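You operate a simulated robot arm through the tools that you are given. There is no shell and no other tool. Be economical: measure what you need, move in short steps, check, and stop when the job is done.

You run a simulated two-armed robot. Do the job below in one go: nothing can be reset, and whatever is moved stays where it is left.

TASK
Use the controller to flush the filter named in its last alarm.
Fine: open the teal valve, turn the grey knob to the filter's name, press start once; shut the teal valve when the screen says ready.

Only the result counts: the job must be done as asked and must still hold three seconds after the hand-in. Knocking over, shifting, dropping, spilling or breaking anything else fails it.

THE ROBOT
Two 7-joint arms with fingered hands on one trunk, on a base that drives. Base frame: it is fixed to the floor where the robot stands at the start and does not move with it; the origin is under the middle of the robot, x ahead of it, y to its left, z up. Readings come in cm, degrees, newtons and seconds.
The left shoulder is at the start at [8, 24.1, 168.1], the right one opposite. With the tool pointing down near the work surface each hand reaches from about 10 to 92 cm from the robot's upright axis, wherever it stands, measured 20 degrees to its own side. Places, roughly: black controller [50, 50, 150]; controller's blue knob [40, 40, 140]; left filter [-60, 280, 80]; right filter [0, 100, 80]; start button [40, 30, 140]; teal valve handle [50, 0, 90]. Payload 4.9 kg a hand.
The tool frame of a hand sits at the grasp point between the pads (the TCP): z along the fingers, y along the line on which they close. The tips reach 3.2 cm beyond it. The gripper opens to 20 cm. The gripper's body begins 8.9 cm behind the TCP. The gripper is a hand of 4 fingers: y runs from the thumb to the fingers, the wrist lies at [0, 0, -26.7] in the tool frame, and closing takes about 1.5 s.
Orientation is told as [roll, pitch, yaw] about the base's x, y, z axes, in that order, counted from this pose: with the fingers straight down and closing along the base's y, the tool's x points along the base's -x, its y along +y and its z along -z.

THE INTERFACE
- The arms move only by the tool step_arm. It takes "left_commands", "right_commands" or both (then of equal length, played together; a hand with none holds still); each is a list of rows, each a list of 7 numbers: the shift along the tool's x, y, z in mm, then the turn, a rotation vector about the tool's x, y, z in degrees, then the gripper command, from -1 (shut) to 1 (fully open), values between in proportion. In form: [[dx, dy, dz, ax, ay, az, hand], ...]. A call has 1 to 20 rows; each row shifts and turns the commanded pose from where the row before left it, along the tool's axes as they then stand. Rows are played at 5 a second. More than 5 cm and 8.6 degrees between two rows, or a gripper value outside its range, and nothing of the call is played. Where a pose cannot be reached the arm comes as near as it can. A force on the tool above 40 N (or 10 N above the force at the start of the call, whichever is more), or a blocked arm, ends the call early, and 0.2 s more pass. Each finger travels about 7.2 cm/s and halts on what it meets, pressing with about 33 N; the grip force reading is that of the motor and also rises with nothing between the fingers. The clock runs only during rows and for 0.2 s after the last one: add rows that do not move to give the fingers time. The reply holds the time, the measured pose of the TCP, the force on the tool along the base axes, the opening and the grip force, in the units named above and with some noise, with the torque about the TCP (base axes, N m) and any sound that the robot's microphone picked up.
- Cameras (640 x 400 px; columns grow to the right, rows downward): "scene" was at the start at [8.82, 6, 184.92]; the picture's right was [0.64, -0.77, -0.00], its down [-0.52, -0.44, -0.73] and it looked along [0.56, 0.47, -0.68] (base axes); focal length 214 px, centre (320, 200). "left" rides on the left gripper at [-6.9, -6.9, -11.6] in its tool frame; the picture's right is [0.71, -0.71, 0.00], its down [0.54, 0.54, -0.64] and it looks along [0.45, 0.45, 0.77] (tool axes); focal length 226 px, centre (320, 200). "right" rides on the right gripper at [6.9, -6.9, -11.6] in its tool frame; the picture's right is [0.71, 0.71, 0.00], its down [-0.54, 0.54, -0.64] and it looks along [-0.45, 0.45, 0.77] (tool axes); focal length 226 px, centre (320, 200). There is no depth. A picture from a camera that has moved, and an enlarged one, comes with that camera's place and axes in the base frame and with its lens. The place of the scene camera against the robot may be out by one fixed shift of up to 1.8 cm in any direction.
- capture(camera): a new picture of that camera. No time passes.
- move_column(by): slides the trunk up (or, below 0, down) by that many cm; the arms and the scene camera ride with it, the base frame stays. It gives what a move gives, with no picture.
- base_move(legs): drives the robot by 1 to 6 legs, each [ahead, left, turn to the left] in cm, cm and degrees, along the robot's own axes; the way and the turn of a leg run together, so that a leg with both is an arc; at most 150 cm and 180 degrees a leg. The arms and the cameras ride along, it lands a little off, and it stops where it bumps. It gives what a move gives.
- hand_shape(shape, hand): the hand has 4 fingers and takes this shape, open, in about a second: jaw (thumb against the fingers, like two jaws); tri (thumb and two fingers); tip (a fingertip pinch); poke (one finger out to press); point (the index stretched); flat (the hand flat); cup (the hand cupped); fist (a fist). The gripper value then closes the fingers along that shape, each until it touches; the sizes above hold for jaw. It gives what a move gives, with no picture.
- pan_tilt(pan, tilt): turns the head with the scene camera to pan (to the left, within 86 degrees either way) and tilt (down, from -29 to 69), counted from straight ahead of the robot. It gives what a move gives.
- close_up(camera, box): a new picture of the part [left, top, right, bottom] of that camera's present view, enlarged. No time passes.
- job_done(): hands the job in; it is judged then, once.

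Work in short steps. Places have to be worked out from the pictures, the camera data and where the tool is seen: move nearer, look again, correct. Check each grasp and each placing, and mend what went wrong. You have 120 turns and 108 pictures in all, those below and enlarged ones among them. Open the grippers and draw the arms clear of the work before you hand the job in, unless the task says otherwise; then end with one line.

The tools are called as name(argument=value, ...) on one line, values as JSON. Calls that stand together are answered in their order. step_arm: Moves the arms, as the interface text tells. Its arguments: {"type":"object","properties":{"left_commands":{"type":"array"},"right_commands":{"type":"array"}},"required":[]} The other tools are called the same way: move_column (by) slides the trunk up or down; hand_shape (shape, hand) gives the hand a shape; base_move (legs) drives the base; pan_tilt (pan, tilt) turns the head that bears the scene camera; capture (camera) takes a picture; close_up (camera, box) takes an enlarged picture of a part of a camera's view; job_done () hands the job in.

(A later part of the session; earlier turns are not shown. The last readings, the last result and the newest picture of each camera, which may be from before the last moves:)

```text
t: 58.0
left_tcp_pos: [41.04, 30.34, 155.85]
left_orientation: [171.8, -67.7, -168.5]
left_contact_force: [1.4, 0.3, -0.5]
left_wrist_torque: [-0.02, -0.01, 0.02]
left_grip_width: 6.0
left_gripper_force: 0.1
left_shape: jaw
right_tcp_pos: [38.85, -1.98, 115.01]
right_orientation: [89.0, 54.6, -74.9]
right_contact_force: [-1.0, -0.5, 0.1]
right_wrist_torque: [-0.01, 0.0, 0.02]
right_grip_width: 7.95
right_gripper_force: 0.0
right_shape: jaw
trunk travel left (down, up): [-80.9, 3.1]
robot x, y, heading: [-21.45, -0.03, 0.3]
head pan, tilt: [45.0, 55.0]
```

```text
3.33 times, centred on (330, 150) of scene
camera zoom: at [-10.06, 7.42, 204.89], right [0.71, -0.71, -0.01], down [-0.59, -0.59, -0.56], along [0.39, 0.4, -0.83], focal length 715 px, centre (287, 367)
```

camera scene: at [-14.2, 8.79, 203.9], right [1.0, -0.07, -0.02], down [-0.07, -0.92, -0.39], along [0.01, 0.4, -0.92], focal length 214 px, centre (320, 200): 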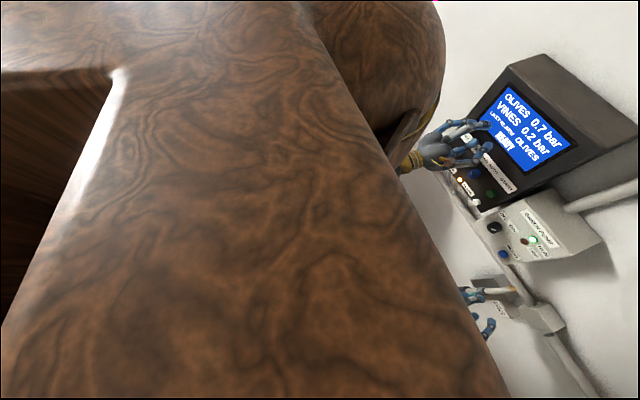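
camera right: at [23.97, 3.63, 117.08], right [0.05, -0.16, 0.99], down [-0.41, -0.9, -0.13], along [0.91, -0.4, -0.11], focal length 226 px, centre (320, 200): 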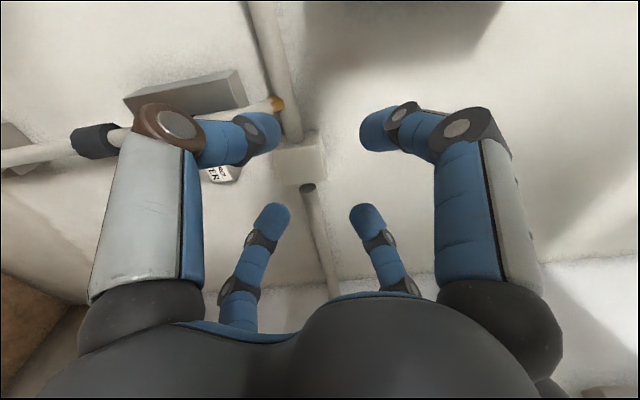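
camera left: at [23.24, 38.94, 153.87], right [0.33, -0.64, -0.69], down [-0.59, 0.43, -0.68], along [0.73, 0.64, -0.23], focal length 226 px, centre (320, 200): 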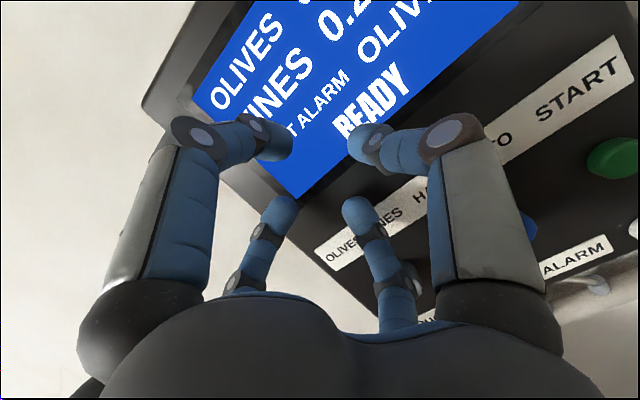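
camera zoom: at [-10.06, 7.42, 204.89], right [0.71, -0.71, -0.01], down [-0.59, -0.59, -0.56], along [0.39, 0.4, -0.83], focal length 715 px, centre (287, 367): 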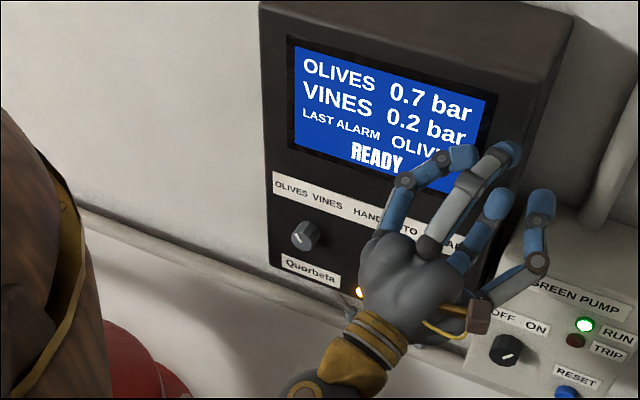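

Grey knob clearly at OLIVES now. The hand pitched up by the block; I level it (which lifts the wrist) and move slightly up to unload the elbow.

step_arm(left_commands=[[0, 0, 0, 0, 7, 0, -0.4], [0, 0, 0, 0, 7, 0, -0.4], [0, 0, 0, 0, 7, 0, -0.4], [0, 0, 0, 0, 0, 0, -0.4]])

capture(camera="scene")

```text
t: 58.7
left_tcp_pos: [40.21, 18.55, 160.64]
left_orientation: [172.1, -75.2, 177.1]
left_contact_force: [0.8, -0.5, -0.9]
left_wrist_torque: [0.01, -0.14, -0.01]
left_grip_width: 5.98
left_gripper_force: 0.1
left_shape: jaw
left hand out of reach, approached as far as the arm can: row 1
right_tcp_pos: [37.49, -2.91, 116.16]
right_orientation: [90.4, 54.9, -73.6]
right_contact_force: [0.7, 0.7, 0.3]
right_wrist_torque: [0.01, 0.01, 0.0]
right_grip_width: 8.0
right_gripper_force: 0.0
right_shape: jaw
trunk travel left (down, up): [-80.9, 3.1]
robot x, y, heading: [-21.7, -0.35, 0.1]
head pan, tilt: [45.0, 55.0]
stopped in row 3 (left hand): the arm was blocked; the commanded pose is now the measured one
```

```text
37 pictures are left
camera scene: at [-12.49, 5.6, 205.53], right [0.71, -0.71, -0.01], down [-0.58, -0.58, -0.57], along [0.4, 0.41, -0.82], focal length 214 px, centre (320, 200)
```

scene: 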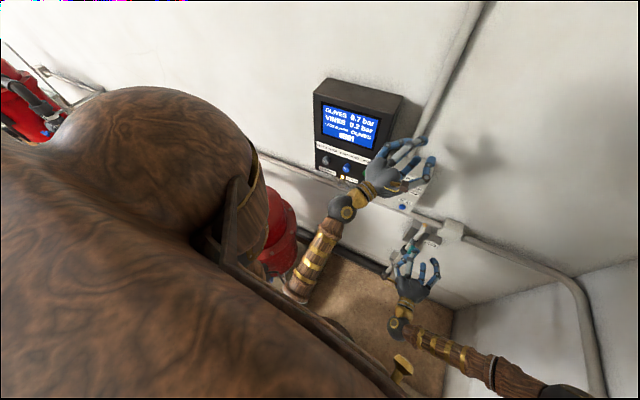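

The left arm has swung right and appears freer. I try retreating from the wall now.

step_arm(left_commands=[[0, 0, -25, 0, 0, 0, -0.4], [0, 0, -25, 0, 0, 0, -0.4], [0, 0, -25, 0, 0, 0, -0.4], [0, 0, 0, 0, 0, 0, -0.4]])

capture(camera="scene")

```text
t: 59.9
left_tcp_pos: [40.73, 19.02, 161.8]
left_orientation: [166.5, -71.7, -176.9]
left_contact_force: [-1.2, 0.5, 1.2]
left_wrist_torque: [0.0, 0.18, 0.07]
left_grip_width: 6.0
left_gripper_force: 0.0
left_shape: jaw
right_tcp_pos: [41.48, -4.16, 114.01]
right_orientation: [87.0, 56.1, -76.5]
right_contact_force: [-0.6, 0.3, 1.6]
right_wrist_torque: [0.01, 0.04, -0.04]
right_grip_width: 7.98
right_gripper_force: 0.1
right_shape: jaw
trunk travel left (down, up): [-80.9, 3.1]
robot x, y, heading: [-21.31, -0.11, 0.1]
head pan, tilt: [45.0, 55.0]
stopped in row 4 (left hand): the arm was blocked; the commanded pose is now the measured one
```

```text
36 pictures are left
camera scene: at [-4.96, 3.27, 205.4], right [0.71, -0.71, -0.04], down [-0.6, -0.57, -0.55], along [0.37, 0.42, -0.83], focal length 214 px, centre (320, 200)
```

scene: 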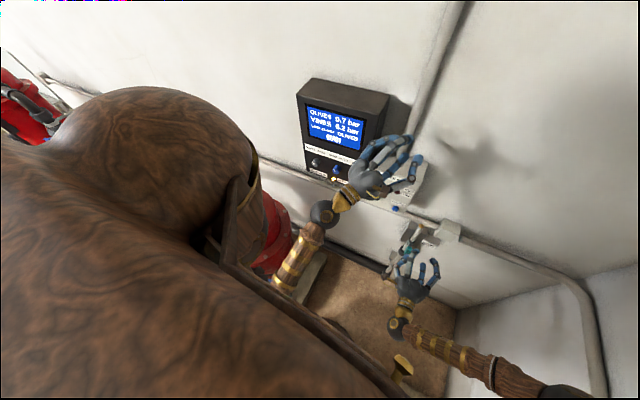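

The trunk is leaning because the arm pushes on itself. I undo that pull, then back the base 14 cm to give the arm room instead.

step_arm(left_commands=[[0, 0, 15, 0, 0, 0, -0.4], [0, 0, 15, 0, 0, 0, -0.4], [0, 0, 0, 0, 0, 0, -0.4]])

base_move(legs=[[-14, 0, 0]])

capture(camera="scene")

```text
t: 60.7
left_tcp_pos: [36.01, 19.03, 163.22]
left_orientation: [169.9, -70.8, 179.0]
left_contact_force: [0.7, -0.6, 0.4]
left_wrist_torque: [-0.01, -0.03, 0.05]
left_grip_width: 6.02
left_gripper_force: 0.0
left_shape: jaw
right_tcp_pos: [36.7, -3.33, 116.05]
right_orientation: [91.1, 55.0, -73.2]
right_contact_force: [0.6, -0.8, 0.2]
right_wrist_torque: [-0.01, 0.01, 0.03]
right_grip_width: 8.0
right_gripper_force: 0.0
right_shape: jaw
trunk travel left (down, up): [-80.9, 3.1]
robot x, y, heading: [-21.45, -0.04, -0.0]
head pan, tilt: [45.0, 55.0]
```

```text
t: 62.0
left_tcp_pos: [22.03, 19.91, 163.19]
left_orientation: [170.6, -70.7, 178.9]
left_contact_force: [0.0, 0.3, 0.9]
left_wrist_torque: [0.01, -0.01, -0.01]
left_grip_width: 5.99
left_gripper_force: 0.1
left_shape: jaw
right_tcp_pos: [22.78, -2.63, 116.25]
right_orientation: [91.1, 54.7, -72.8]
right_contact_force: [-1.0, -0.3, -0.1]
right_wrist_torque: [0.01, 0.0, 0.04]
right_grip_width: 8.0
right_gripper_force: 0.0
right_shape: jaw
trunk travel left (down, up): [-80.9, 3.1]
robot x, y, heading: [-35.73, 0.08, 0.2]
head pan, tilt: [45.0, 55.0]
```

```text
35 pictures are left
camera scene: at [-27.9, 5.86, 205.3], right [0.71, -0.7, 0.0], down [-0.58, -0.58, -0.57], along [0.4, 0.41, -0.82], focal length 214 px, centre (320, 200)
```

scene: 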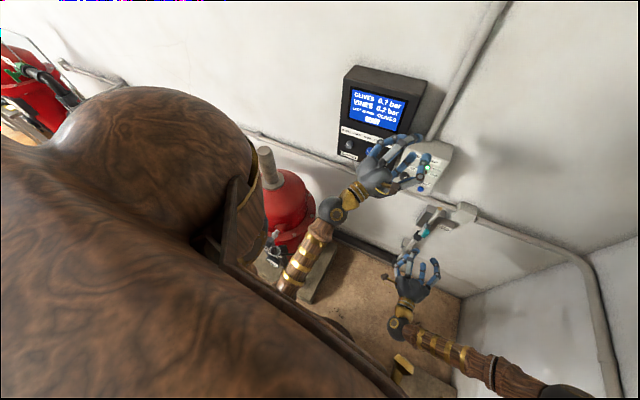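

Everything has room now and the tank stands as before. I level the left hand and set it to the poke shape.

step_arm(left_commands=[[0, 0, 0, 0, 7, 0, -0.4], [0, 0, 0, 0, 7, 0, -0.4], [0, 0, 0, 0, 5, 0, -0.4], [0, 0, 0, 0, 0, 0, -0.4]])

hand_shape(hand="left", shape="poke")

capture(camera="left")

capture(camera="scene")

```text
t: 63.0
left_tcp_pos: [24.95, 20.69, 160.44]
left_orientation: [96.0, -87.0, -106.1]
left_contact_force: [-1.3, 0.2, 1.0]
left_wrist_torque: [-0.01, -0.02, -0.08]
left_grip_width: 6.02
left_gripper_force: 0.1
left_shape: jaw
left hand out of reach, approached as far as the arm can: row 1, 2, 3
right_tcp_pos: [22.34, -2.09, 116.51]
right_orientation: [91.4, 54.5, -72.6]
right_contact_force: [-0.2, 0.9, -0.3]
right_wrist_torque: [-0.03, -0.01, -0.06]
right_grip_width: 7.99
right_gripper_force: 0.1
right_shape: jaw
trunk travel left (down, up): [-80.9, 3.1]
robot x, y, heading: [-35.59, -0.27, 0.3]
head pan, tilt: [45.0, 55.0]
```

```text
t: 63.9
left_tcp_pos: [25.43, 20.08, 160.34]
left_orientation: [93.1, -86.9, -103.2]
left_contact_force: [-0.4, -0.6, 0.4]
left_wrist_torque: [-0.04, 0.0, -0.01]
left_grip_width: 0.0
left_gripper_force: 0.1
left_shape: poke
right_tcp_pos: [22.65, -2.52, 116.34]
right_orientation: [91.2, 54.6, -72.7]
right_contact_force: [0.3, 1.2, -0.2]
right_wrist_torque: [0.0, -0.03, 0.03]
right_grip_width: 7.99
right_gripper_force: 0.1
right_shape: jaw
trunk travel left (down, up): [-80.9, 3.1]
robot x, y, heading: [-35.47, 0.01, 0.4]
head pan, tilt: [45.0, 55.0]
```

```text
34 pictures are left
camera left: at [12.77, 15.05, 166.9], right [-0.12, -0.66, -0.74], down [-0.53, 0.67, -0.51], along [0.84, 0.34, -0.43], focal length 226 px, centre (320, 200)
```

left: 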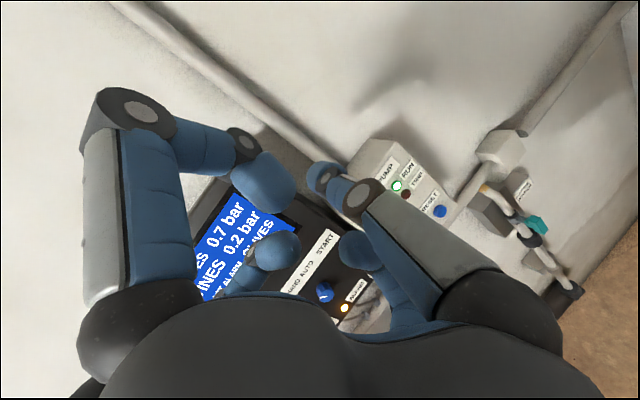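

```text
33 pictures are left
camera scene: at [-28.1, 5.98, 205.31], right [0.71, -0.7, 0.0], down [-0.58, -0.58, -0.57], along [0.4, 0.41, -0.82], focal length 214 px, centre (320, 200)
```

scene: 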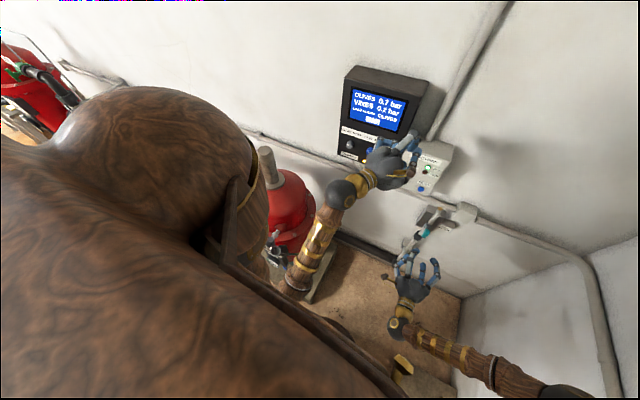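

I zoom to see which digit is the poking one.

close_up(camera="left", box=[180, 100, 460, 300])

close_up(camera="scene", box=[340, 110, 460, 200])

```text
2.00 times, centred on (320, 200) of left
camera zoom: at [12.77, 15.05, 166.9], right [-0.12, -0.66, -0.74], down [-0.53, 0.67, -0.51], along [0.84, 0.34, -0.43], focal length 452 px, centre (320, 200)
```

zoom: 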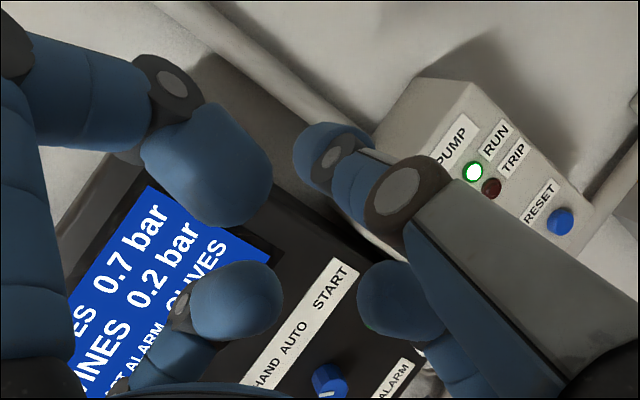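

```text
4.44 times, centred on (400, 155) of scene
camera zoom: at [-28.1, 5.98, 205.31], right [0.71, -0.7, 0.0], down [-0.58, -0.58, -0.57], along [0.4, 0.41, -0.82], focal length 953 px, centre (-36, 400)
```

zoom: 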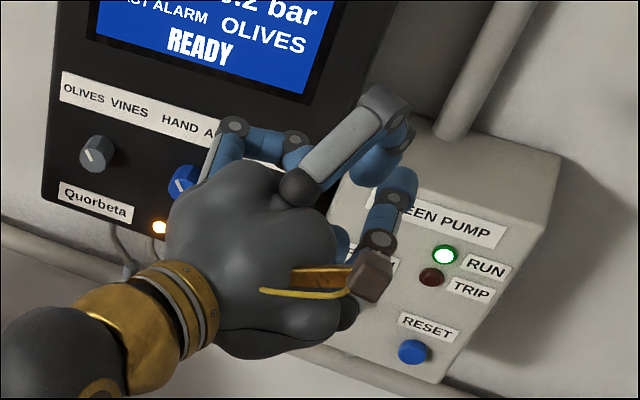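

The right-hand digit (on the tool axis, tip ≈ 3–4 cm beyond the TCP) is the poker. I yaw to the wall normal and move down/left to ~10 cm in front of the start button.

step_arm(left_commands=[[0, 0, 0, -8.5, 0, 0, 1], [0, 0, 0, -8.5, 0, 0, 1], [0, 0, 0, -8.5, 0, 0, 1], [40, 10, 0, 0, 0, 0, 1], [40, 15, 0, 0, 0, 0, 1], [40, 15, 0, 0, 0, 0, 1], [40, 15, 0, 0, 0, 0, 1], [40, 15, 0, 0, 0, 0, 1], [25, 10, 0, 0, 0, 0, 1], [0, 0, 30, 0, 0, 0, 1], [0, 0, 0, 0, 0, 0, 1]])

capture(camera="left")

```text
t: 65.5
left_tcp_pos: [28.5, 28.64, 152.71]
left_orientation: [148.5, -78.8, -133.1]
left_contact_force: [0.1, -0.3, 0.7]
left_wrist_torque: [0.0, 0.03, 0.02]
left_grip_width: 0.01
left_gripper_force: 0.1
left_shape: poke
right_tcp_pos: [23.35, -2.37, 116.07]
right_orientation: [90.7, 54.8, -73.2]
right_contact_force: [-0.4, 0.0, 0.7]
right_wrist_torque: [-0.02, 0.03, 0.02]
right_grip_width: 7.97
right_gripper_force: 0.0
right_shape: jaw
trunk travel left (down, up): [-80.9, 3.1]
robot x, y, heading: [-35.41, 0.14, 0.3]
head pan, tilt: [45.0, 55.0]
stopped in row 7 (left hand): the arm was blocked; the commanded pose is now the measured one
```

```text
30 pictures are left
camera left: at [18.6, 18.02, 156.94], right [0.29, -0.58, -0.76], down [-0.69, 0.43, -0.58], along [0.67, 0.69, -0.28], focal length 226 px, centre (320, 200)
```

left: 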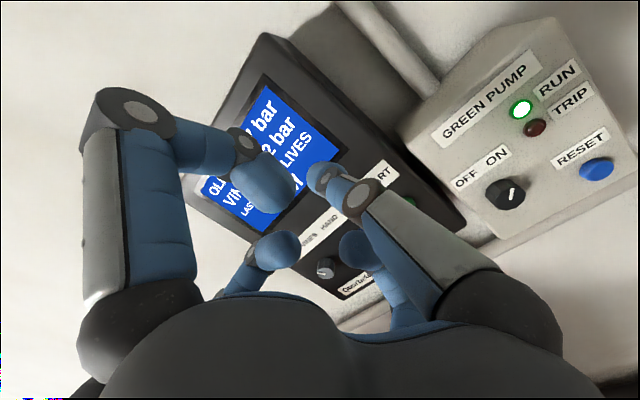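

Moving down blocks the arm, so I lower the trunk 12 cm instead, keeping the arm posture.

move_column(by=-12)

capture(camera="left")

capture(camera="scene")

```text
t: 67.0
left_tcp_pos: [28.77, 28.14, 140.24]
left_orientation: [147.2, -79.2, -131.8]
left_contact_force: [-0.2, 0.1, 0.4]
left_wrist_torque: [0.0, -0.03, 0.02]
left_grip_width: 0.02
left_gripper_force: 0.0
left_shape: poke
right_tcp_pos: [23.38, -2.64, 103.74]
right_orientation: [90.5, 54.8, -73.2]
right_contact_force: [0.4, 0.3, 0.6]
right_wrist_torque: [0.03, -0.01, 0.02]
right_grip_width: 7.98
right_gripper_force: 0.1
right_shape: jaw
trunk travel left (down, up): [-68.9, 15.1]
robot x, y, heading: [-35.69, -0.23, 0.5]
head pan, tilt: [45.0, 55.0]
```

```text
29 pictures are left
camera left: at [18.78, 17.71, 144.47], right [0.28, -0.58, -0.77], down [-0.69, 0.43, -0.58], along [0.66, 0.69, -0.28], focal length 226 px, centre (320, 200)
```

left: 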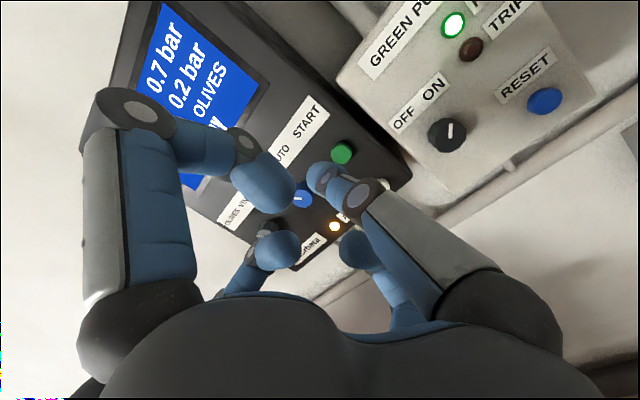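

```text
28 pictures are left
camera scene: at [-26.7, 5.77, 193.17], right [0.71, -0.7, -0.01], down [-0.58, -0.58, -0.57], along [0.4, 0.41, -0.82], focal length 214 px, centre (320, 200)
```

scene: 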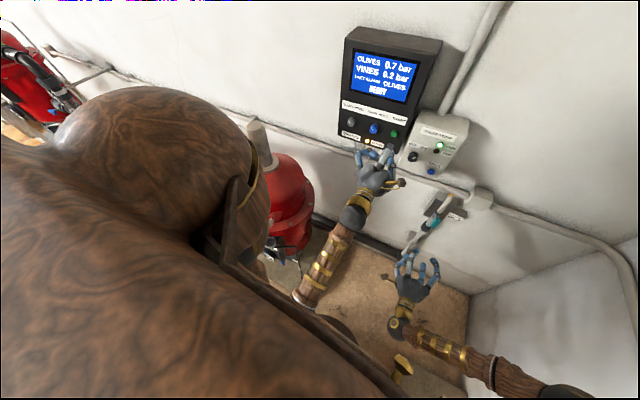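

Button confirmed at (41.8, 33.1, 138). The tip must go ~9.8 cm forward, 0.8 left, 4.4 down in tool axes; I do the first part and check.

step_arm(left_commands=[[10, 4, 25, 0, 0, 0, 1], [12, 4, 25, 0, 0, 0, 1], [11, 0, 10, 0, 0, 0, 1], [11, 0, 0, 0, 0, 0, 1], [0, 0, 0, 0, 0, 0, 1]])

capture(camera="left")

close_up(camera="scene", box=[330, 90, 430, 170])

```text
t: 68.2
left_tcp_pos: [33.92, 31.18, 137.28]
left_orientation: [148.5, -79.0, -133.0]
left_contact_force: [-0.4, -0.1, -0.8]
left_wrist_torque: [0.06, 0.02, 0.01]
left_grip_width: 0.0
left_gripper_force: 0.0
left_shape: poke
right_tcp_pos: [22.75, -2.63, 104.1]
right_orientation: [91.0, 54.8, -72.9]
right_contact_force: [0.6, 0.2, -0.1]
right_wrist_torque: [0.0, -0.02, 0.01]
right_grip_width: 7.97
right_gripper_force: 0.0
right_shape: jaw
trunk travel left (down, up): [-68.9, 15.1]
robot x, y, heading: [-35.53, -0.32, 0.1]
head pan, tilt: [45.0, 55.0]
```

```text
27 pictures are left
camera left: at [23.96, 20.68, 141.47], right [0.29, -0.58, -0.76], down [-0.69, 0.43, -0.58], along [0.66, 0.69, -0.28], focal length 226 px, centre (320, 200)
```

left: 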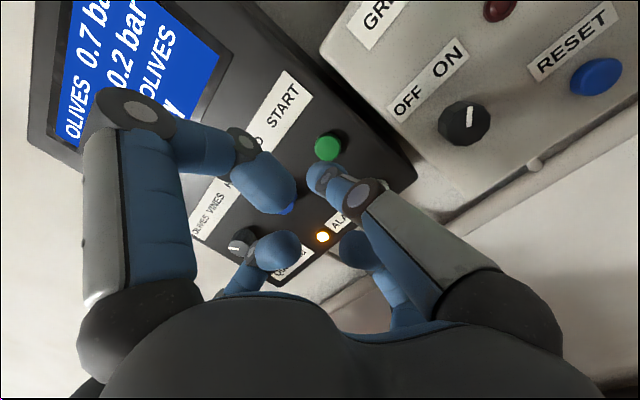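

```text
5.00 times, centred on (380, 130) of scene
camera zoom: at [-27.87, 5.82, 193.3], right [0.71, -0.7, 0.0], down [-0.58, -0.58, -0.57], along [0.4, 0.41, -0.82], focal length 1072 px, centre (20, 550)
```

zoom: 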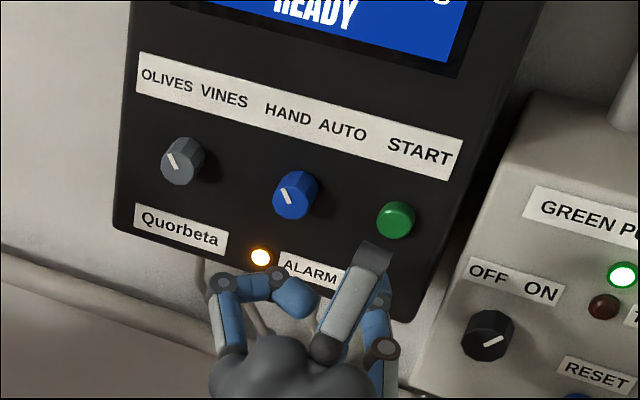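

Tip is level with the button. Approach to ~1 cm short.

step_arm(left_commands=[[3, -2, 18, 0, 0, 0, 1], [3, -2, 16, 0, 0, 0, 1], [0, 0, 0, 0, 0, 0, 1]])

close_up(camera="left", box=[220, 60, 460, 210])

close_up(camera="scene", box=[360, 110, 420, 155])

```text
t: 69.0
left_tcp_pos: [37.39, 31.79, 137.1]
left_orientation: [148.4, -79.0, -133.0]
left_contact_force: [-0.7, 0.4, 0.2]
left_wrist_torque: [0.02, 0.01, -0.02]
left_grip_width: 0.0
left_gripper_force: 0.1
left_shape: poke
right_tcp_pos: [22.72, -2.54, 104.28]
right_orientation: [91.2, 54.7, -72.7]
right_contact_force: [0.2, 0.2, -0.4]
right_wrist_torque: [0.01, -0.04, 0.0]
right_grip_width: 7.98
right_gripper_force: 0.0
right_shape: jaw
trunk travel left (down, up): [-68.9, 15.1]
robot x, y, heading: [-35.62, -0.35, 0.4]
head pan, tilt: [45.0, 55.0]
```

```text
2.67 times, centred on (340, 135) of left
camera zoom: at [27.39, 21.23, 141.43], right [0.29, -0.58, -0.76], down [-0.69, 0.43, -0.58], along [0.66, 0.69, -0.28], focal length 603 px, centre (267, 373)
```

zoom: 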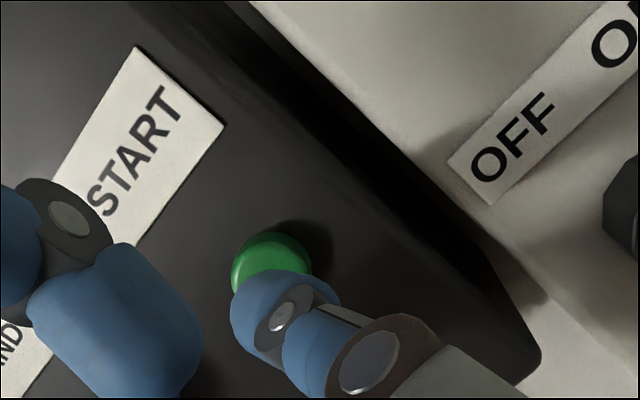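

```text
8.89 times, centred on (390, 132) of scene
camera zoom: at [-27.99, 5.79, 193.31], right [0.71, -0.7, 0.0], down [-0.58, -0.58, -0.57], along [0.4, 0.41, -0.82], focal length 1906 px, centre (-302, 800)
```

zoom: 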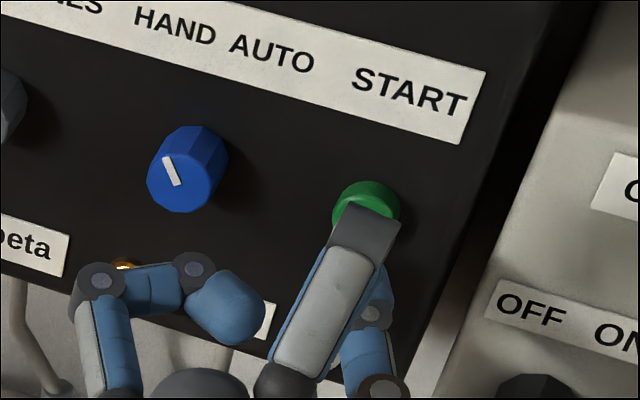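

Aligned on the button. Press in 4 mm steps, 12 mm.

step_arm(left_commands=[[0, 0, 4, 0, 0, 0, 1], [0, 0, 4, 0, 0, 0, 1], [0, 0, 4, 0, 0, 0, 1]])

close_up(camera="scene", box=[340, 40, 440, 160])

```text
t: 69.8
left_tcp_pos: [38.49, 31.97, 137.59]
left_orientation: [148.6, -79.0, -133.2]
left_contact_force: [0.5, 0.8, 0.0]
left_wrist_torque: [-0.04, 0.01, -0.01]
left_grip_width: 0.0
left_gripper_force: 0.0
left_shape: poke
right_tcp_pos: [22.77, -2.59, 104.3]
right_orientation: [91.2, 54.7, -72.8]
right_contact_force: [0.7, 0.6, -0.6]
right_wrist_torque: [0.02, 0.01, 0.05]
right_grip_width: 7.97
right_gripper_force: 0.0
right_shape: jaw
trunk travel left (down, up): [-68.9, 15.1]
robot x, y, heading: [-35.9, -0.2, 0.4]
head pan, tilt: [45.0, 55.0]
```

```text
3.33 times, centred on (390, 100) of scene
camera zoom: at [-28.04, 5.79, 193.31], right [0.71, -0.7, 0.0], down [-0.58, -0.58, -0.57], along [0.4, 0.41, -0.82], focal length 715 px, centre (87, 533)
```

zoom: 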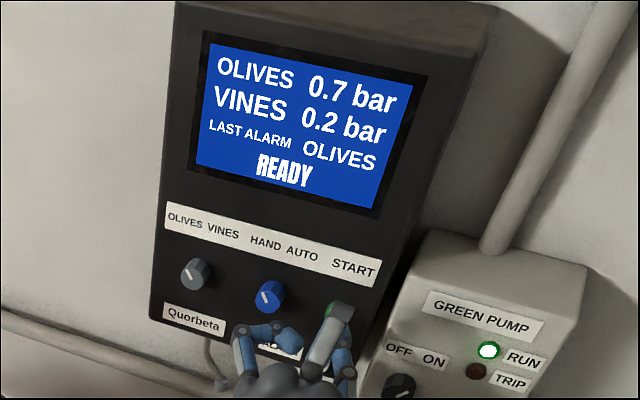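

No contact yet; continue 12 mm more, kept level.

step_arm(left_commands=[[1, 0, 4, 0, 0, 0, 1], [1, 0, 4, 0, 0, 0, 1], [1, 0, 4, 0, 0, 0, 1]])

close_up(camera="scene", box=[340, 40, 440, 160])

```text
t: 70.6
left_tcp_pos: [39.65, 32.32, 137.56]
left_orientation: [148.5, -79.0, -133.0]
left_contact_force: [-0.5, 0.3, -0.7]
left_wrist_torque: [0.01, 0.01, 0.01]
left_grip_width: 0.03
left_gripper_force: 0.1
left_shape: poke
right_tcp_pos: [22.83, -2.62, 104.3]
right_orientation: [91.1, 54.8, -72.9]
right_contact_force: [0.3, 0.5, -0.7]
right_wrist_torque: [0.0, 0.03, 0.06]
right_grip_width: 7.97
right_gripper_force: 0.1
right_shape: jaw
trunk travel left (down, up): [-68.9, 15.1]
robot x, y, heading: [-35.66, 0.16, 0.3]
head pan, tilt: [45.0, 55.0]
```

```text
3.33 times, centred on (390, 100) of scene
camera zoom: at [-27.98, 5.8, 193.31], right [0.71, -0.7, 0.0], down [-0.58, -0.58, -0.57], along [0.4, 0.41, -0.82], focal length 715 px, centre (87, 533)
```

zoom: 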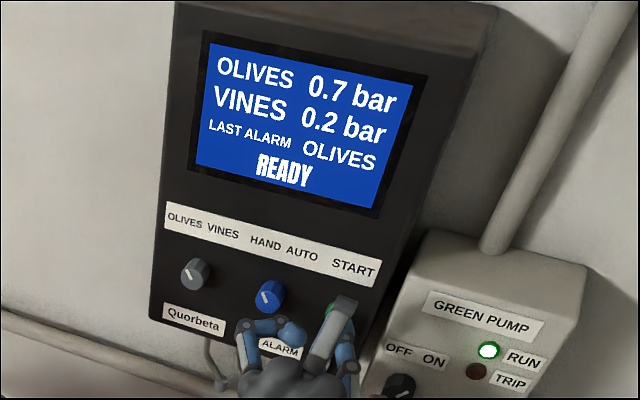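

close_up(camera="left", box=[220, 60, 460, 210])

```text
2.67 times, centred on (340, 135) of left
camera zoom: at [29.69, 21.87, 141.67], right [0.29, -0.58, -0.76], down [-0.69, 0.43, -0.58], along [0.66, 0.69, -0.28], focal length 603 px, centre (267, 373)
```

zoom: 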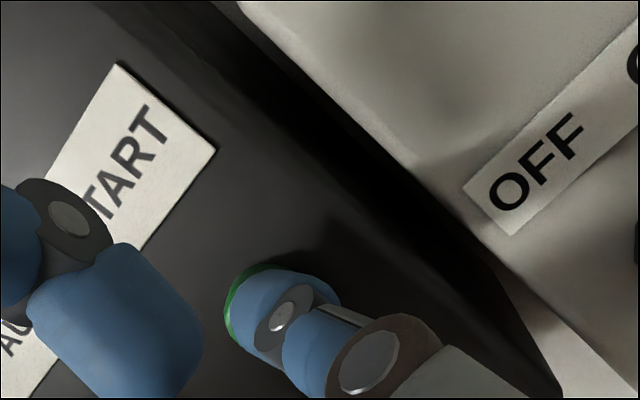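

The tip is over the button, slightly right; shift 2 mm left and keep pressing.

step_arm(left_commands=[[0, 2, 3, 0, 0, 0, 1], [1, 0, 4, 0, 0, 0, 1], [1, 0, 4, 0, 0, 0, 1]])

close_up(camera="scene", box=[340, 40, 440, 160])

```text
t: 71.4
left_tcp_pos: [40.76, 32.9, 137.65]
left_orientation: [148.6, -78.9, -133.1]
left_contact_force: [-2.9, -0.6, -0.6]
left_wrist_torque: [0.0, 0.0, 0.0]
left_grip_width: 0.0
left_gripper_force: 0.1
left_shape: poke
right_tcp_pos: [22.7, -2.62, 104.25]
right_orientation: [91.2, 54.7, -72.8]
right_contact_force: [0.6, -0.6, 0.3]
right_wrist_torque: [0.04, -0.02, 0.03]
right_grip_width: 7.99
right_gripper_force: 0.0
right_shape: jaw
trunk travel left (down, up): [-68.9, 15.1]
robot x, y, heading: [-35.92, 0.03, 0.4]
head pan, tilt: [45.0, 55.0]
heard: click
```

```text
3.33 times, centred on (390, 100) of scene
camera zoom: at [-28.07, 5.74, 193.31], right [0.71, -0.7, 0.0], down [-0.58, -0.58, -0.57], along [0.4, 0.41, -0.82], focal length 715 px, centre (87, 533)
```

zoom: 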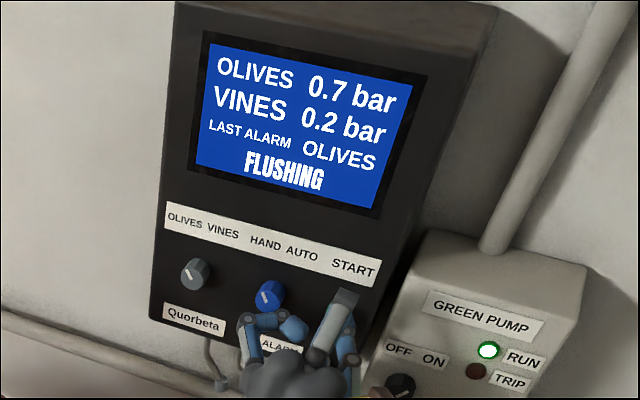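

Click heard and the screen says FLUSHING. I release the button by backing straight off.

step_arm(left_commands=[[-2, 0, -20, 0, 0, 0, 1], [-2, 0, -25, 0, 0, 0, 1], [0, 0, -25, 0, 0, 0, 1], [0, 0, -20, 0, 0, 0, 1], [0, 0, 0, 0, 0, 0, 1]])

capture(camera="scene")

```text
t: 72.6
left_tcp_pos: [32.13, 30.47, 136.49]
left_orientation: [148.5, -79.0, -133.1]
left_contact_force: [-0.4, 0.3, -0.2]
left_wrist_torque: [0.0, -0.01, 0.02]
left_grip_width: 0.0
left_gripper_force: 0.2
left_shape: poke
right_tcp_pos: [22.71, -2.47, 104.37]
right_orientation: [91.2, 54.6, -72.8]
right_contact_force: [0.4, -0.1, -0.6]
right_wrist_torque: [-0.03, 0.01, -0.04]
right_grip_width: 7.99
right_gripper_force: 0.0
right_shape: jaw
trunk travel left (down, up): [-68.9, 15.1]
robot x, y, heading: [-35.62, -0.13, 0.5]
head pan, tilt: [45.0, 55.0]
```

```text
19 pictures are left
camera scene: at [-27.98, 5.79, 193.31], right [0.71, -0.7, 0.0], down [-0.58, -0.58, -0.57], along [0.4, 0.41, -0.82], focal length 214 px, centre (320, 200)
```

scene: 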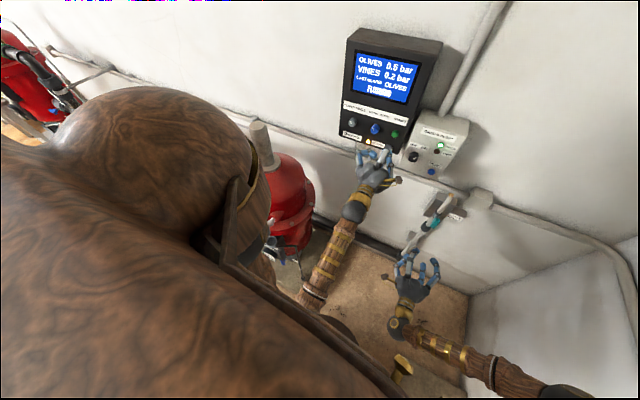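

Flushing, pressure falling. Meanwhile I bring the right hand to a pre-grasp in front of the (now vertical) teal bar.

step_arm(right_commands=[[0, 0, 0, 0, 0, 7.2, -0.2], [0, 0, 0, 0, 0, 7.2, -0.2], [0, 0, 0, 0, 0, 7.2, -0.2], [0, 0, 0, 0, 0, 7.2, -0.2], [0, 0, 0, 0, 0, 7.2, -0.2], [-25, 12, 38, 0, 0, 0, -0.2], [-25, 12, 38, 0, 0, 0, -0.2], [-25, 12, 38, 0, 0, 0, -0.2], [-24, 12, 38, 0, 0, 0, -0.2], [0, 0, 20, 0, 0, 0, -0.2], [0, 0, 0, 0, 0, 0, -0.2]])

capture(camera="right")

```text
t: 75.0
left_tcp_pos: [31.99, 30.36, 136.54]
left_orientation: [148.5, -78.9, -132.9]
left_contact_force: [0.1, -1.1, -0.8]
left_wrist_torque: [-0.02, 0.04, -0.02]
left_grip_width: 0.0
left_gripper_force: 0.0
left_shape: poke
right_tcp_pos: [40.71, -2.37, 94.46]
right_orientation: [-130.1, 89.0, 66.2]
right_contact_force: [0.3, -0.8, 0.1]
right_wrist_torque: [0.01, 0.0, 0.0]
right_grip_width: 8.02
right_gripper_force: 0.1
right_shape: jaw
trunk travel left (down, up): [-68.9, 15.1]
robot x, y, heading: [-35.97, -0.56, 0.3]
head pan, tilt: [45.0, 55.0]
```

```text
18 pictures are left
camera right: at [27.65, 0.83, 101.23], right [0.19, -0.69, 0.7], down [-0.46, -0.69, -0.56], along [0.87, -0.21, -0.45], focal length 226 px, centre (320, 200)
```

right: 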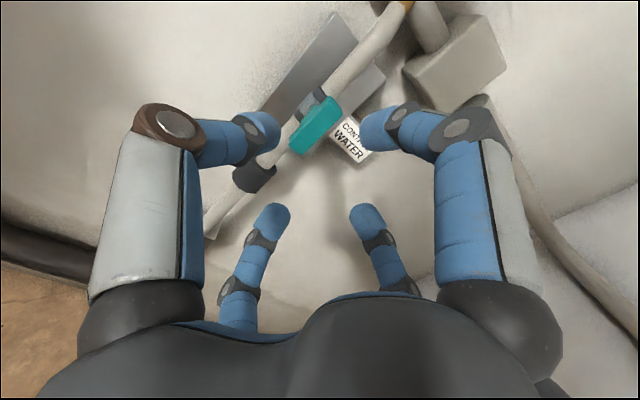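

Aligned with the bar. Check the screen.

close_up(camera="scene", box=[340, 30, 450, 160])

```text
3.08 times, centred on (395, 95) of scene
camera zoom: at [-28.05, 5.64, 193.32], right [0.71, -0.7, 0.0], down [-0.58, -0.58, -0.57], along [0.4, 0.41, -0.82], focal length 660 px, centre (89, 523)
```

zoom: 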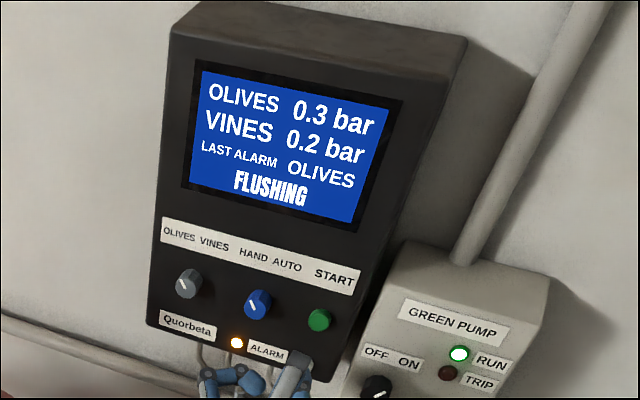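

Still flushing at 0.3 bar; wait 4 s.

step_arm(right_commands=[[0, 0, 0, 0, 0, 0, -0.2], [0, 0, 0, 0, 0, 0, -0.2], [0, 0, 0, 0, 0, 0, -0.2], [0, 0, 0, 0, 0, 0, -0.2], [0, 0, 0, 0, 0, 0, -0.2], [0, 0, 0, 0, 0, 0, -0.2], [0, 0, 0, 0, 0, 0, -0.2], [0, 0, 0, 0, 0, 0, -0.2], [0, 0, 0, 0, 0, 0, -0.2], [0, 0, 0, 0, 0, 0, -0.2], [0, 0, 0, 0, 0, 0, -0.2], [0, 0, 0, 0, 0, 0, -0.2], [0, 0, 0, 0, 0, 0, -0.2], [0, 0, 0, 0, 0, 0, -0.2], [0, 0, 0, 0, 0, 0, -0.2], [0, 0, 0, 0, 0, 0, -0.2], [0, 0, 0, 0, 0, 0, -0.2], [0, 0, 0, 0, 0, 0, -0.2], [0, 0, 0, 0, 0, 0, -0.2], [0, 0, 0, 0, 0, 0, -0.2]])

close_up(camera="scene", box=[340, 30, 450, 160])

```text
t: 79.2
left_tcp_pos: [31.97, 30.52, 136.33]
left_orientation: [148.6, -78.9, -133.1]
left_contact_force: [0.8, -0.9, 0.2]
left_wrist_torque: [0.01, -0.01, 0.02]
left_grip_width: 0.0
left_gripper_force: 0.1
left_shape: poke
right_tcp_pos: [40.72, -2.26, 94.41]
right_orientation: [-133.2, 89.0, 63.1]
right_contact_force: [0.7, 0.4, -1.0]
right_wrist_torque: [0.02, -0.02, 0.02]
right_grip_width: 8.0
right_gripper_force: 0.0
right_shape: jaw
trunk travel left (down, up): [-68.9, 15.1]
robot x, y, heading: [-35.54, 0.02, 0.4]
head pan, tilt: [45.0, 55.0]
```

```text
3.08 times, centred on (395, 95) of scene
camera zoom: at [-27.99, 5.8, 193.31], right [0.71, -0.7, 0.0], down [-0.58, -0.58, -0.57], along [0.4, 0.41, -0.82], focal length 660 px, centre (89, 523)
```

zoom: 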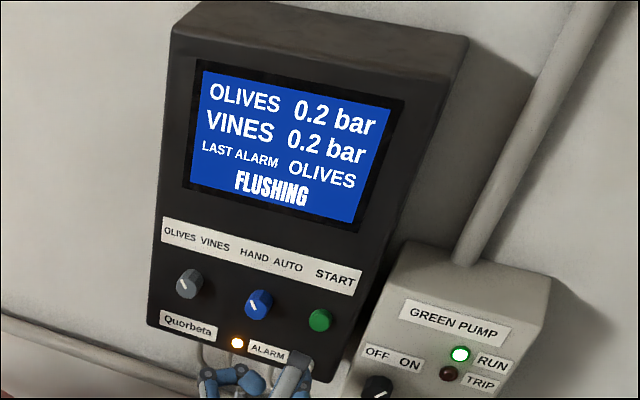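

0.2 bar, still flushing; wait 8 s more.

step_arm(right_commands=[[0, 0, 0, 0, 0, 0, -0.2], [0, 0, 0, 0, 0, 0, -0.2], [0, 0, 0, 0, 0, 0, -0.2], [0, 0, 0, 0, 0, 0, -0.2], [0, 0, 0, 0, 0, 0, -0.2], [0, 0, 0, 0, 0, 0, -0.2], [0, 0, 0, 0, 0, 0, -0.2], [0, 0, 0, 0, 0, 0, -0.2], [0, 0, 0, 0, 0, 0, -0.2], [0, 0, 0, 0, 0, 0, -0.2], [0, 0, 0, 0, 0, 0, -0.2], [0, 0, 0, 0, 0, 0, -0.2], [0, 0, 0, 0, 0, 0, -0.2], [0, 0, 0, 0, 0, 0, -0.2], [0, 0, 0, 0, 0, 0, -0.2], [0, 0, 0, 0, 0, 0, -0.2], [0, 0, 0, 0, 0, 0, -0.2], [0, 0, 0, 0, 0, 0, -0.2], [0, 0, 0, 0, 0, 0, -0.2], [0, 0, 0, 0, 0, 0, -0.2]])

step_arm(right_commands=[[0, 0, 0, 0, 0, 0, -0.2], [0, 0, 0, 0, 0, 0, -0.2], [0, 0, 0, 0, 0, 0, -0.2], [0, 0, 0, 0, 0, 0, -0.2], [0, 0, 0, 0, 0, 0, -0.2], [0, 0, 0, 0, 0, 0, -0.2], [0, 0, 0, 0, 0, 0, -0.2], [0, 0, 0, 0, 0, 0, -0.2], [0, 0, 0, 0, 0, 0, -0.2], [0, 0, 0, 0, 0, 0, -0.2], [0, 0, 0, 0, 0, 0, -0.2], [0, 0, 0, 0, 0, 0, -0.2], [0, 0, 0, 0, 0, 0, -0.2], [0, 0, 0, 0, 0, 0, -0.2], [0, 0, 0, 0, 0, 0, -0.2], [0, 0, 0, 0, 0, 0, -0.2], [0, 0, 0, 0, 0, 0, -0.2], [0, 0, 0, 0, 0, 0, -0.2], [0, 0, 0, 0, 0, 0, -0.2], [0, 0, 0, 0, 0, 0, -0.2]])

close_up(camera="scene", box=[340, 30, 450, 160])

```text
t: 83.4
left_tcp_pos: [32.1, 30.49, 136.51]
left_orientation: [148.6, -79.0, -133.0]
left_contact_force: [-0.2, -0.4, -0.5]
left_wrist_torque: [0.02, 0.02, 0.03]
left_grip_width: 0.01
left_gripper_force: 0.1
left_shape: poke
right_tcp_pos: [40.79, -2.28, 94.5]
right_orientation: [-133.2, 89.0, 63.1]
right_contact_force: [0.3, -0.7, 0.0]
right_wrist_torque: [-0.01, 0.01, -0.01]
right_grip_width: 7.99
right_gripper_force: 0.0
right_shape: jaw
trunk travel left (down, up): [-68.9, 15.1]
robot x, y, heading: [-35.6, -0.06, 0.4]
head pan, tilt: [45.0, 55.0]
```

```text
t: 87.6
left_tcp_pos: [32.18, 30.56, 136.44]
left_orientation: [148.7, -79.0, -133.1]
left_contact_force: [-0.7, 0.2, 0.3]
left_wrist_torque: [0.02, 0.01, 0.04]
left_grip_width: 0.0
left_gripper_force: 0.1
left_shape: poke
right_tcp_pos: [40.76, -2.34, 94.44]
right_orientation: [-133.2, 89.0, 63.2]
right_contact_force: [0.5, -0.2, 0.0]
right_wrist_torque: [-0.02, 0.0, 0.01]
right_grip_width: 7.98
right_gripper_force: 0.0
right_shape: jaw
trunk travel left (down, up): [-68.9, 15.1]
robot x, y, heading: [-35.71, -0.28, 0.6]
head pan, tilt: [45.0, 55.0]
```

```text
3.08 times, centred on (395, 95) of scene
camera zoom: at [-27.99, 5.8, 193.31], right [0.71, -0.7, 0.0], down [-0.58, -0.58, -0.57], along [0.4, 0.41, -0.82], focal length 660 px, centre (89, 523)
```

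zoom: 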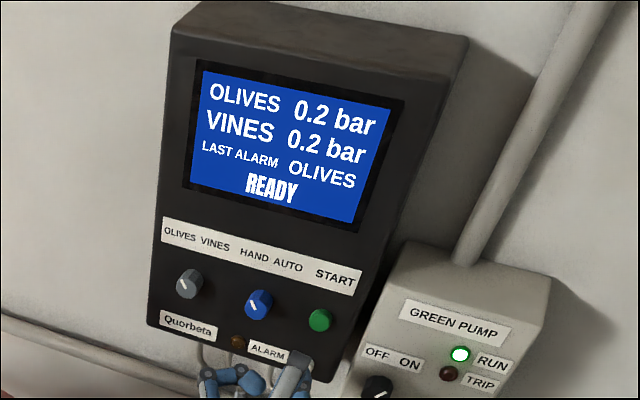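

READY, alarm off. Now I advance the right hand 11 cm onto the bar and close on it.

step_arm(right_commands=[[0, 0, 40, 0, 0, 0, -0.2], [0, 0, 40, 0, 0, 0, -0.2], [0, 0, 20, 0, 0, 0, -0.2], [0, 0, 10, 0, 0, 0, -0.2], [0, 0, 0, 0, 0, 0, -0.5], [0, 0, 0, 0, 0, 0, -0.8], [0, 0, 0, 0, 0, 0, -1], [0, 0, 0, 0, 0, 0, -1], [0, 0, 0, 0, 0, 0, -1], [0, 0, 0, 0, 0, 0, -1]])

close_up(camera="right", box=[200, 60, 460, 222])

```text
t: 89.8
left_tcp_pos: [32.1, 30.6, 136.5]
left_orientation: [148.7, -79.0, -133.1]
left_contact_force: [1.1, 1.2, -0.4]
left_wrist_torque: [-0.01, 0.02, 0.0]
left_grip_width: 0.02
left_gripper_force: 0.0
left_shape: poke
right_tcp_pos: [46.87, -1.55, 97.71]
right_orientation: [-133.1, 89.0, 63.1]
right_contact_force: [-0.5, -0.1, 0.2]
right_wrist_torque: [0.01, 0.03, 0.0]
right_grip_width: 0.0
right_gripper_force: 33.3
right_shape: jaw
right hand out of reach, approached as far as the arm can: row 1, 2, 3, 4
trunk travel left (down, up): [-68.9, 15.1]
robot x, y, heading: [-35.28, -0.42, 0.4]
head pan, tilt: [45.0, 55.0]
```

```text
2.46 times, centred on (330, 141) of right
camera zoom: at [33.75, 1.7, 104.3], right [0.19, -0.69, 0.7], down [-0.46, -0.69, -0.56], along [0.87, -0.22, -0.45], focal length 556 px, centre (295, 345)
```

zoom: 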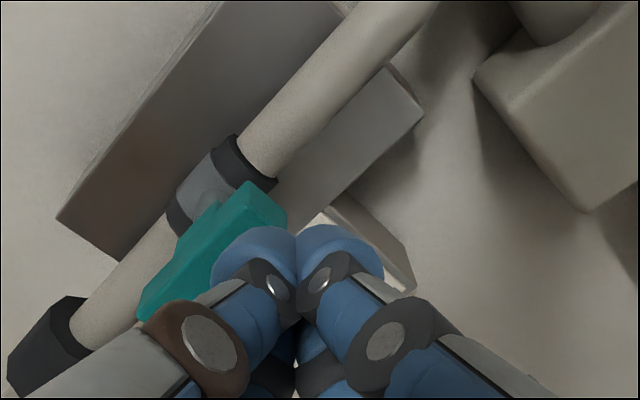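

The right arm ran out of reach and missed the bar (no contact). I retreat, reopen, and lower the trunk 14 cm for reach.

step_arm(right_commands=[[0, 0, -40, 0, 0, 0, -1], [0, 0, -40, 0, 0, 0, -1], [0, 0, -30, 0, 0, 0, -0.6], [0, 0, 0, 0, 0, 0, -0.2], [0, 0, 0, 0, 0, 0, -0.2], [0, 0, 0, 0, 0, 0, -0.2]])

move_column(by=-14)

capture(camera="scene")

```text
t: 91.2
left_tcp_pos: [32.08, 30.37, 136.55]
left_orientation: [148.6, -78.9, -133.1]
left_contact_force: [0.1, -0.6, 0.8]
left_wrist_torque: [0.03, 0.05, 0.0]
left_grip_width: 0.02
left_gripper_force: 0.1
left_shape: poke
right_tcp_pos: [36.16, -4.65, 97.55]
right_orientation: [-133.9, 89.1, 62.3]
right_contact_force: [0.7, -0.2, -0.1]
right_wrist_torque: [0.0, 0.01, -0.01]
right_grip_width: 7.99
right_gripper_force: 0.0
right_shape: jaw
trunk travel left (down, up): [-68.9, 15.1]
robot x, y, heading: [-35.86, -0.45, 0.4]
head pan, tilt: [45.0, 55.0]
```

```text
t: 92.9
left_tcp_pos: [32.24, 30.41, 122.52]
left_orientation: [148.7, -79.0, -133.1]
left_contact_force: [-0.2, 0.1, -0.4]
left_wrist_torque: [-0.02, -0.02, 0.0]
left_grip_width: 0.01
left_gripper_force: 0.3
left_shape: poke
right_tcp_pos: [36.11, -4.65, 83.56]
right_orientation: [-133.9, 89.0, 62.5]
right_contact_force: [0.4, -0.4, 0.1]
right_wrist_torque: [-0.02, -0.01, -0.03]
right_grip_width: 7.96
right_gripper_force: 0.1
right_shape: jaw
trunk travel left (down, up): [-54.9, 29.1]
robot x, y, heading: [-35.71, -0.21, 0.2]
head pan, tilt: [45.0, 55.0]
```

```text
13 pictures are left
camera scene: at [-28.02, 5.79, 179.32], right [0.71, -0.7, 0.0], down [-0.58, -0.58, -0.57], along [0.4, 0.41, -0.82], focal length 214 px, centre (320, 200)
```

scene: 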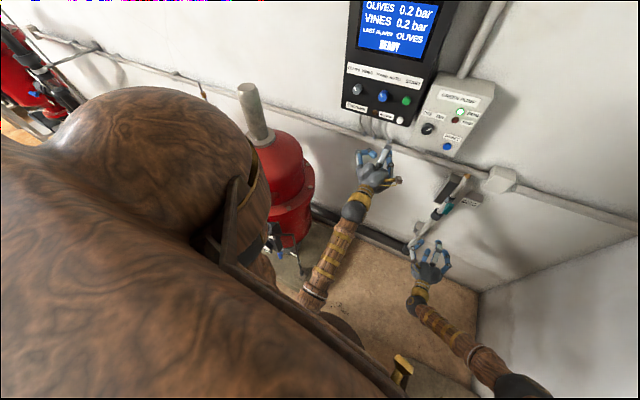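

Good clearance. Raise the right hand 10.9 cm, 1 cm left and 7 cm forward, then check alignment.

step_arm(right_commands=[[36, -3, 20, 0, 0, 0, -0.2], [36, -3, 25, 0, 0, 0, -0.2], [37, -4, 25, 0, 0, 0, -0.2], [0, 0, 0, 0, 0, 0, -0.2]])

close_up(camera="right", box=[200, 60, 460, 222])

```text
t: 93.9
left_tcp_pos: [32.13, 30.47, 122.53]
left_orientation: [148.5, -79.0, -133.1]
left_contact_force: [0.1, -0.4, -0.2]
left_wrist_torque: [-0.02, 0.04, 0.02]
left_grip_width: 0.03
left_gripper_force: 0.1
left_shape: poke
right_tcp_pos: [42.64, -1.85, 94.37]
right_orientation: [-133.1, 89.0, 63.2]
right_contact_force: [0.1, -0.2, -0.9]
right_wrist_torque: [-0.01, -0.02, 0.02]
right_grip_width: 7.97
right_gripper_force: 0.0
right_shape: jaw
trunk travel left (down, up): [-54.9, 29.1]
robot x, y, heading: [-35.24, -0.0, 0.3]
head pan, tilt: [45.0, 55.0]
```

```text
2.46 times, centred on (330, 141) of right
camera zoom: at [29.52, 1.46, 101.12], right [0.19, -0.69, 0.7], down [-0.46, -0.69, -0.56], along [0.87, -0.21, -0.45], focal length 556 px, centre (295, 345)
```

zoom: 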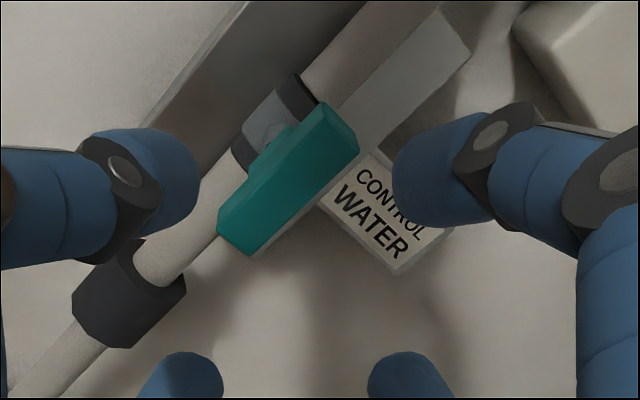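

Well aligned. Advance 9 cm and close.

step_arm(right_commands=[[0, 0, 35, 0, 0, 0, -0.2], [0, 0, 30, 0, 0, 0, -0.2], [0, 0, 20, 0, 0, 0, -0.2], [0, 0, 6, 0, 0, 0, -0.2], [0, 0, 0, 0, 0, 0, -0.5], [0, 0, 0, 0, 0, 0, -0.8], [0, 0, 0, 0, 0, 0, -1], [0, 0, 0, 0, 0, 0, -1], [0, 0, 0, 0, 0, 0, -1]])

close_up(camera="right", box=[200, 60, 460, 222])

```text
t: 95.9
left_tcp_pos: [32.1, 30.56, 122.46]
left_orientation: [148.7, -79.0, -133.0]
left_contact_force: [1.1, -0.3, -0.3]
left_wrist_torque: [-0.03, -0.01, -0.03]
left_grip_width: 0.0
left_gripper_force: 0.1
left_shape: poke
right_tcp_pos: [51.51, 0.91, 94.42]
right_orientation: [-136.6, 89.1, 59.7]
right_contact_force: [3.7, 0.8, 3.6]
right_wrist_torque: [0.05, -0.11, 0.02]
right_grip_width: 3.06
right_gripper_force: 32.8
right_shape: jaw
trunk travel left (down, up): [-54.9, 29.1]
robot x, y, heading: [-36.01, 0.12, 0.4]
head pan, tilt: [45.0, 55.0]
```

```text
2.46 times, centred on (330, 141) of right
camera zoom: at [38.39, 4.06, 101.13], right [0.19, -0.69, 0.7], down [-0.46, -0.69, -0.56], along [0.87, -0.22, -0.45], focal length 556 px, centre (295, 345)
```

zoom: 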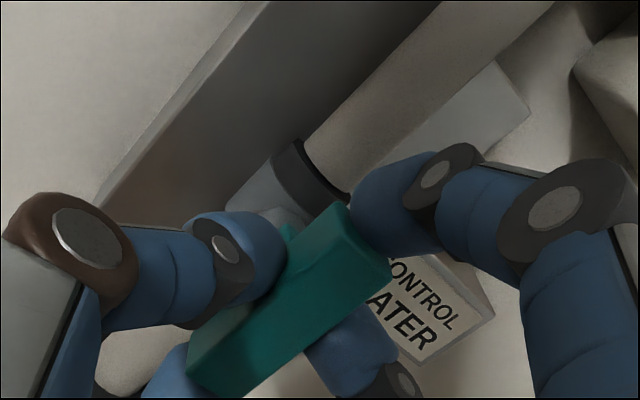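

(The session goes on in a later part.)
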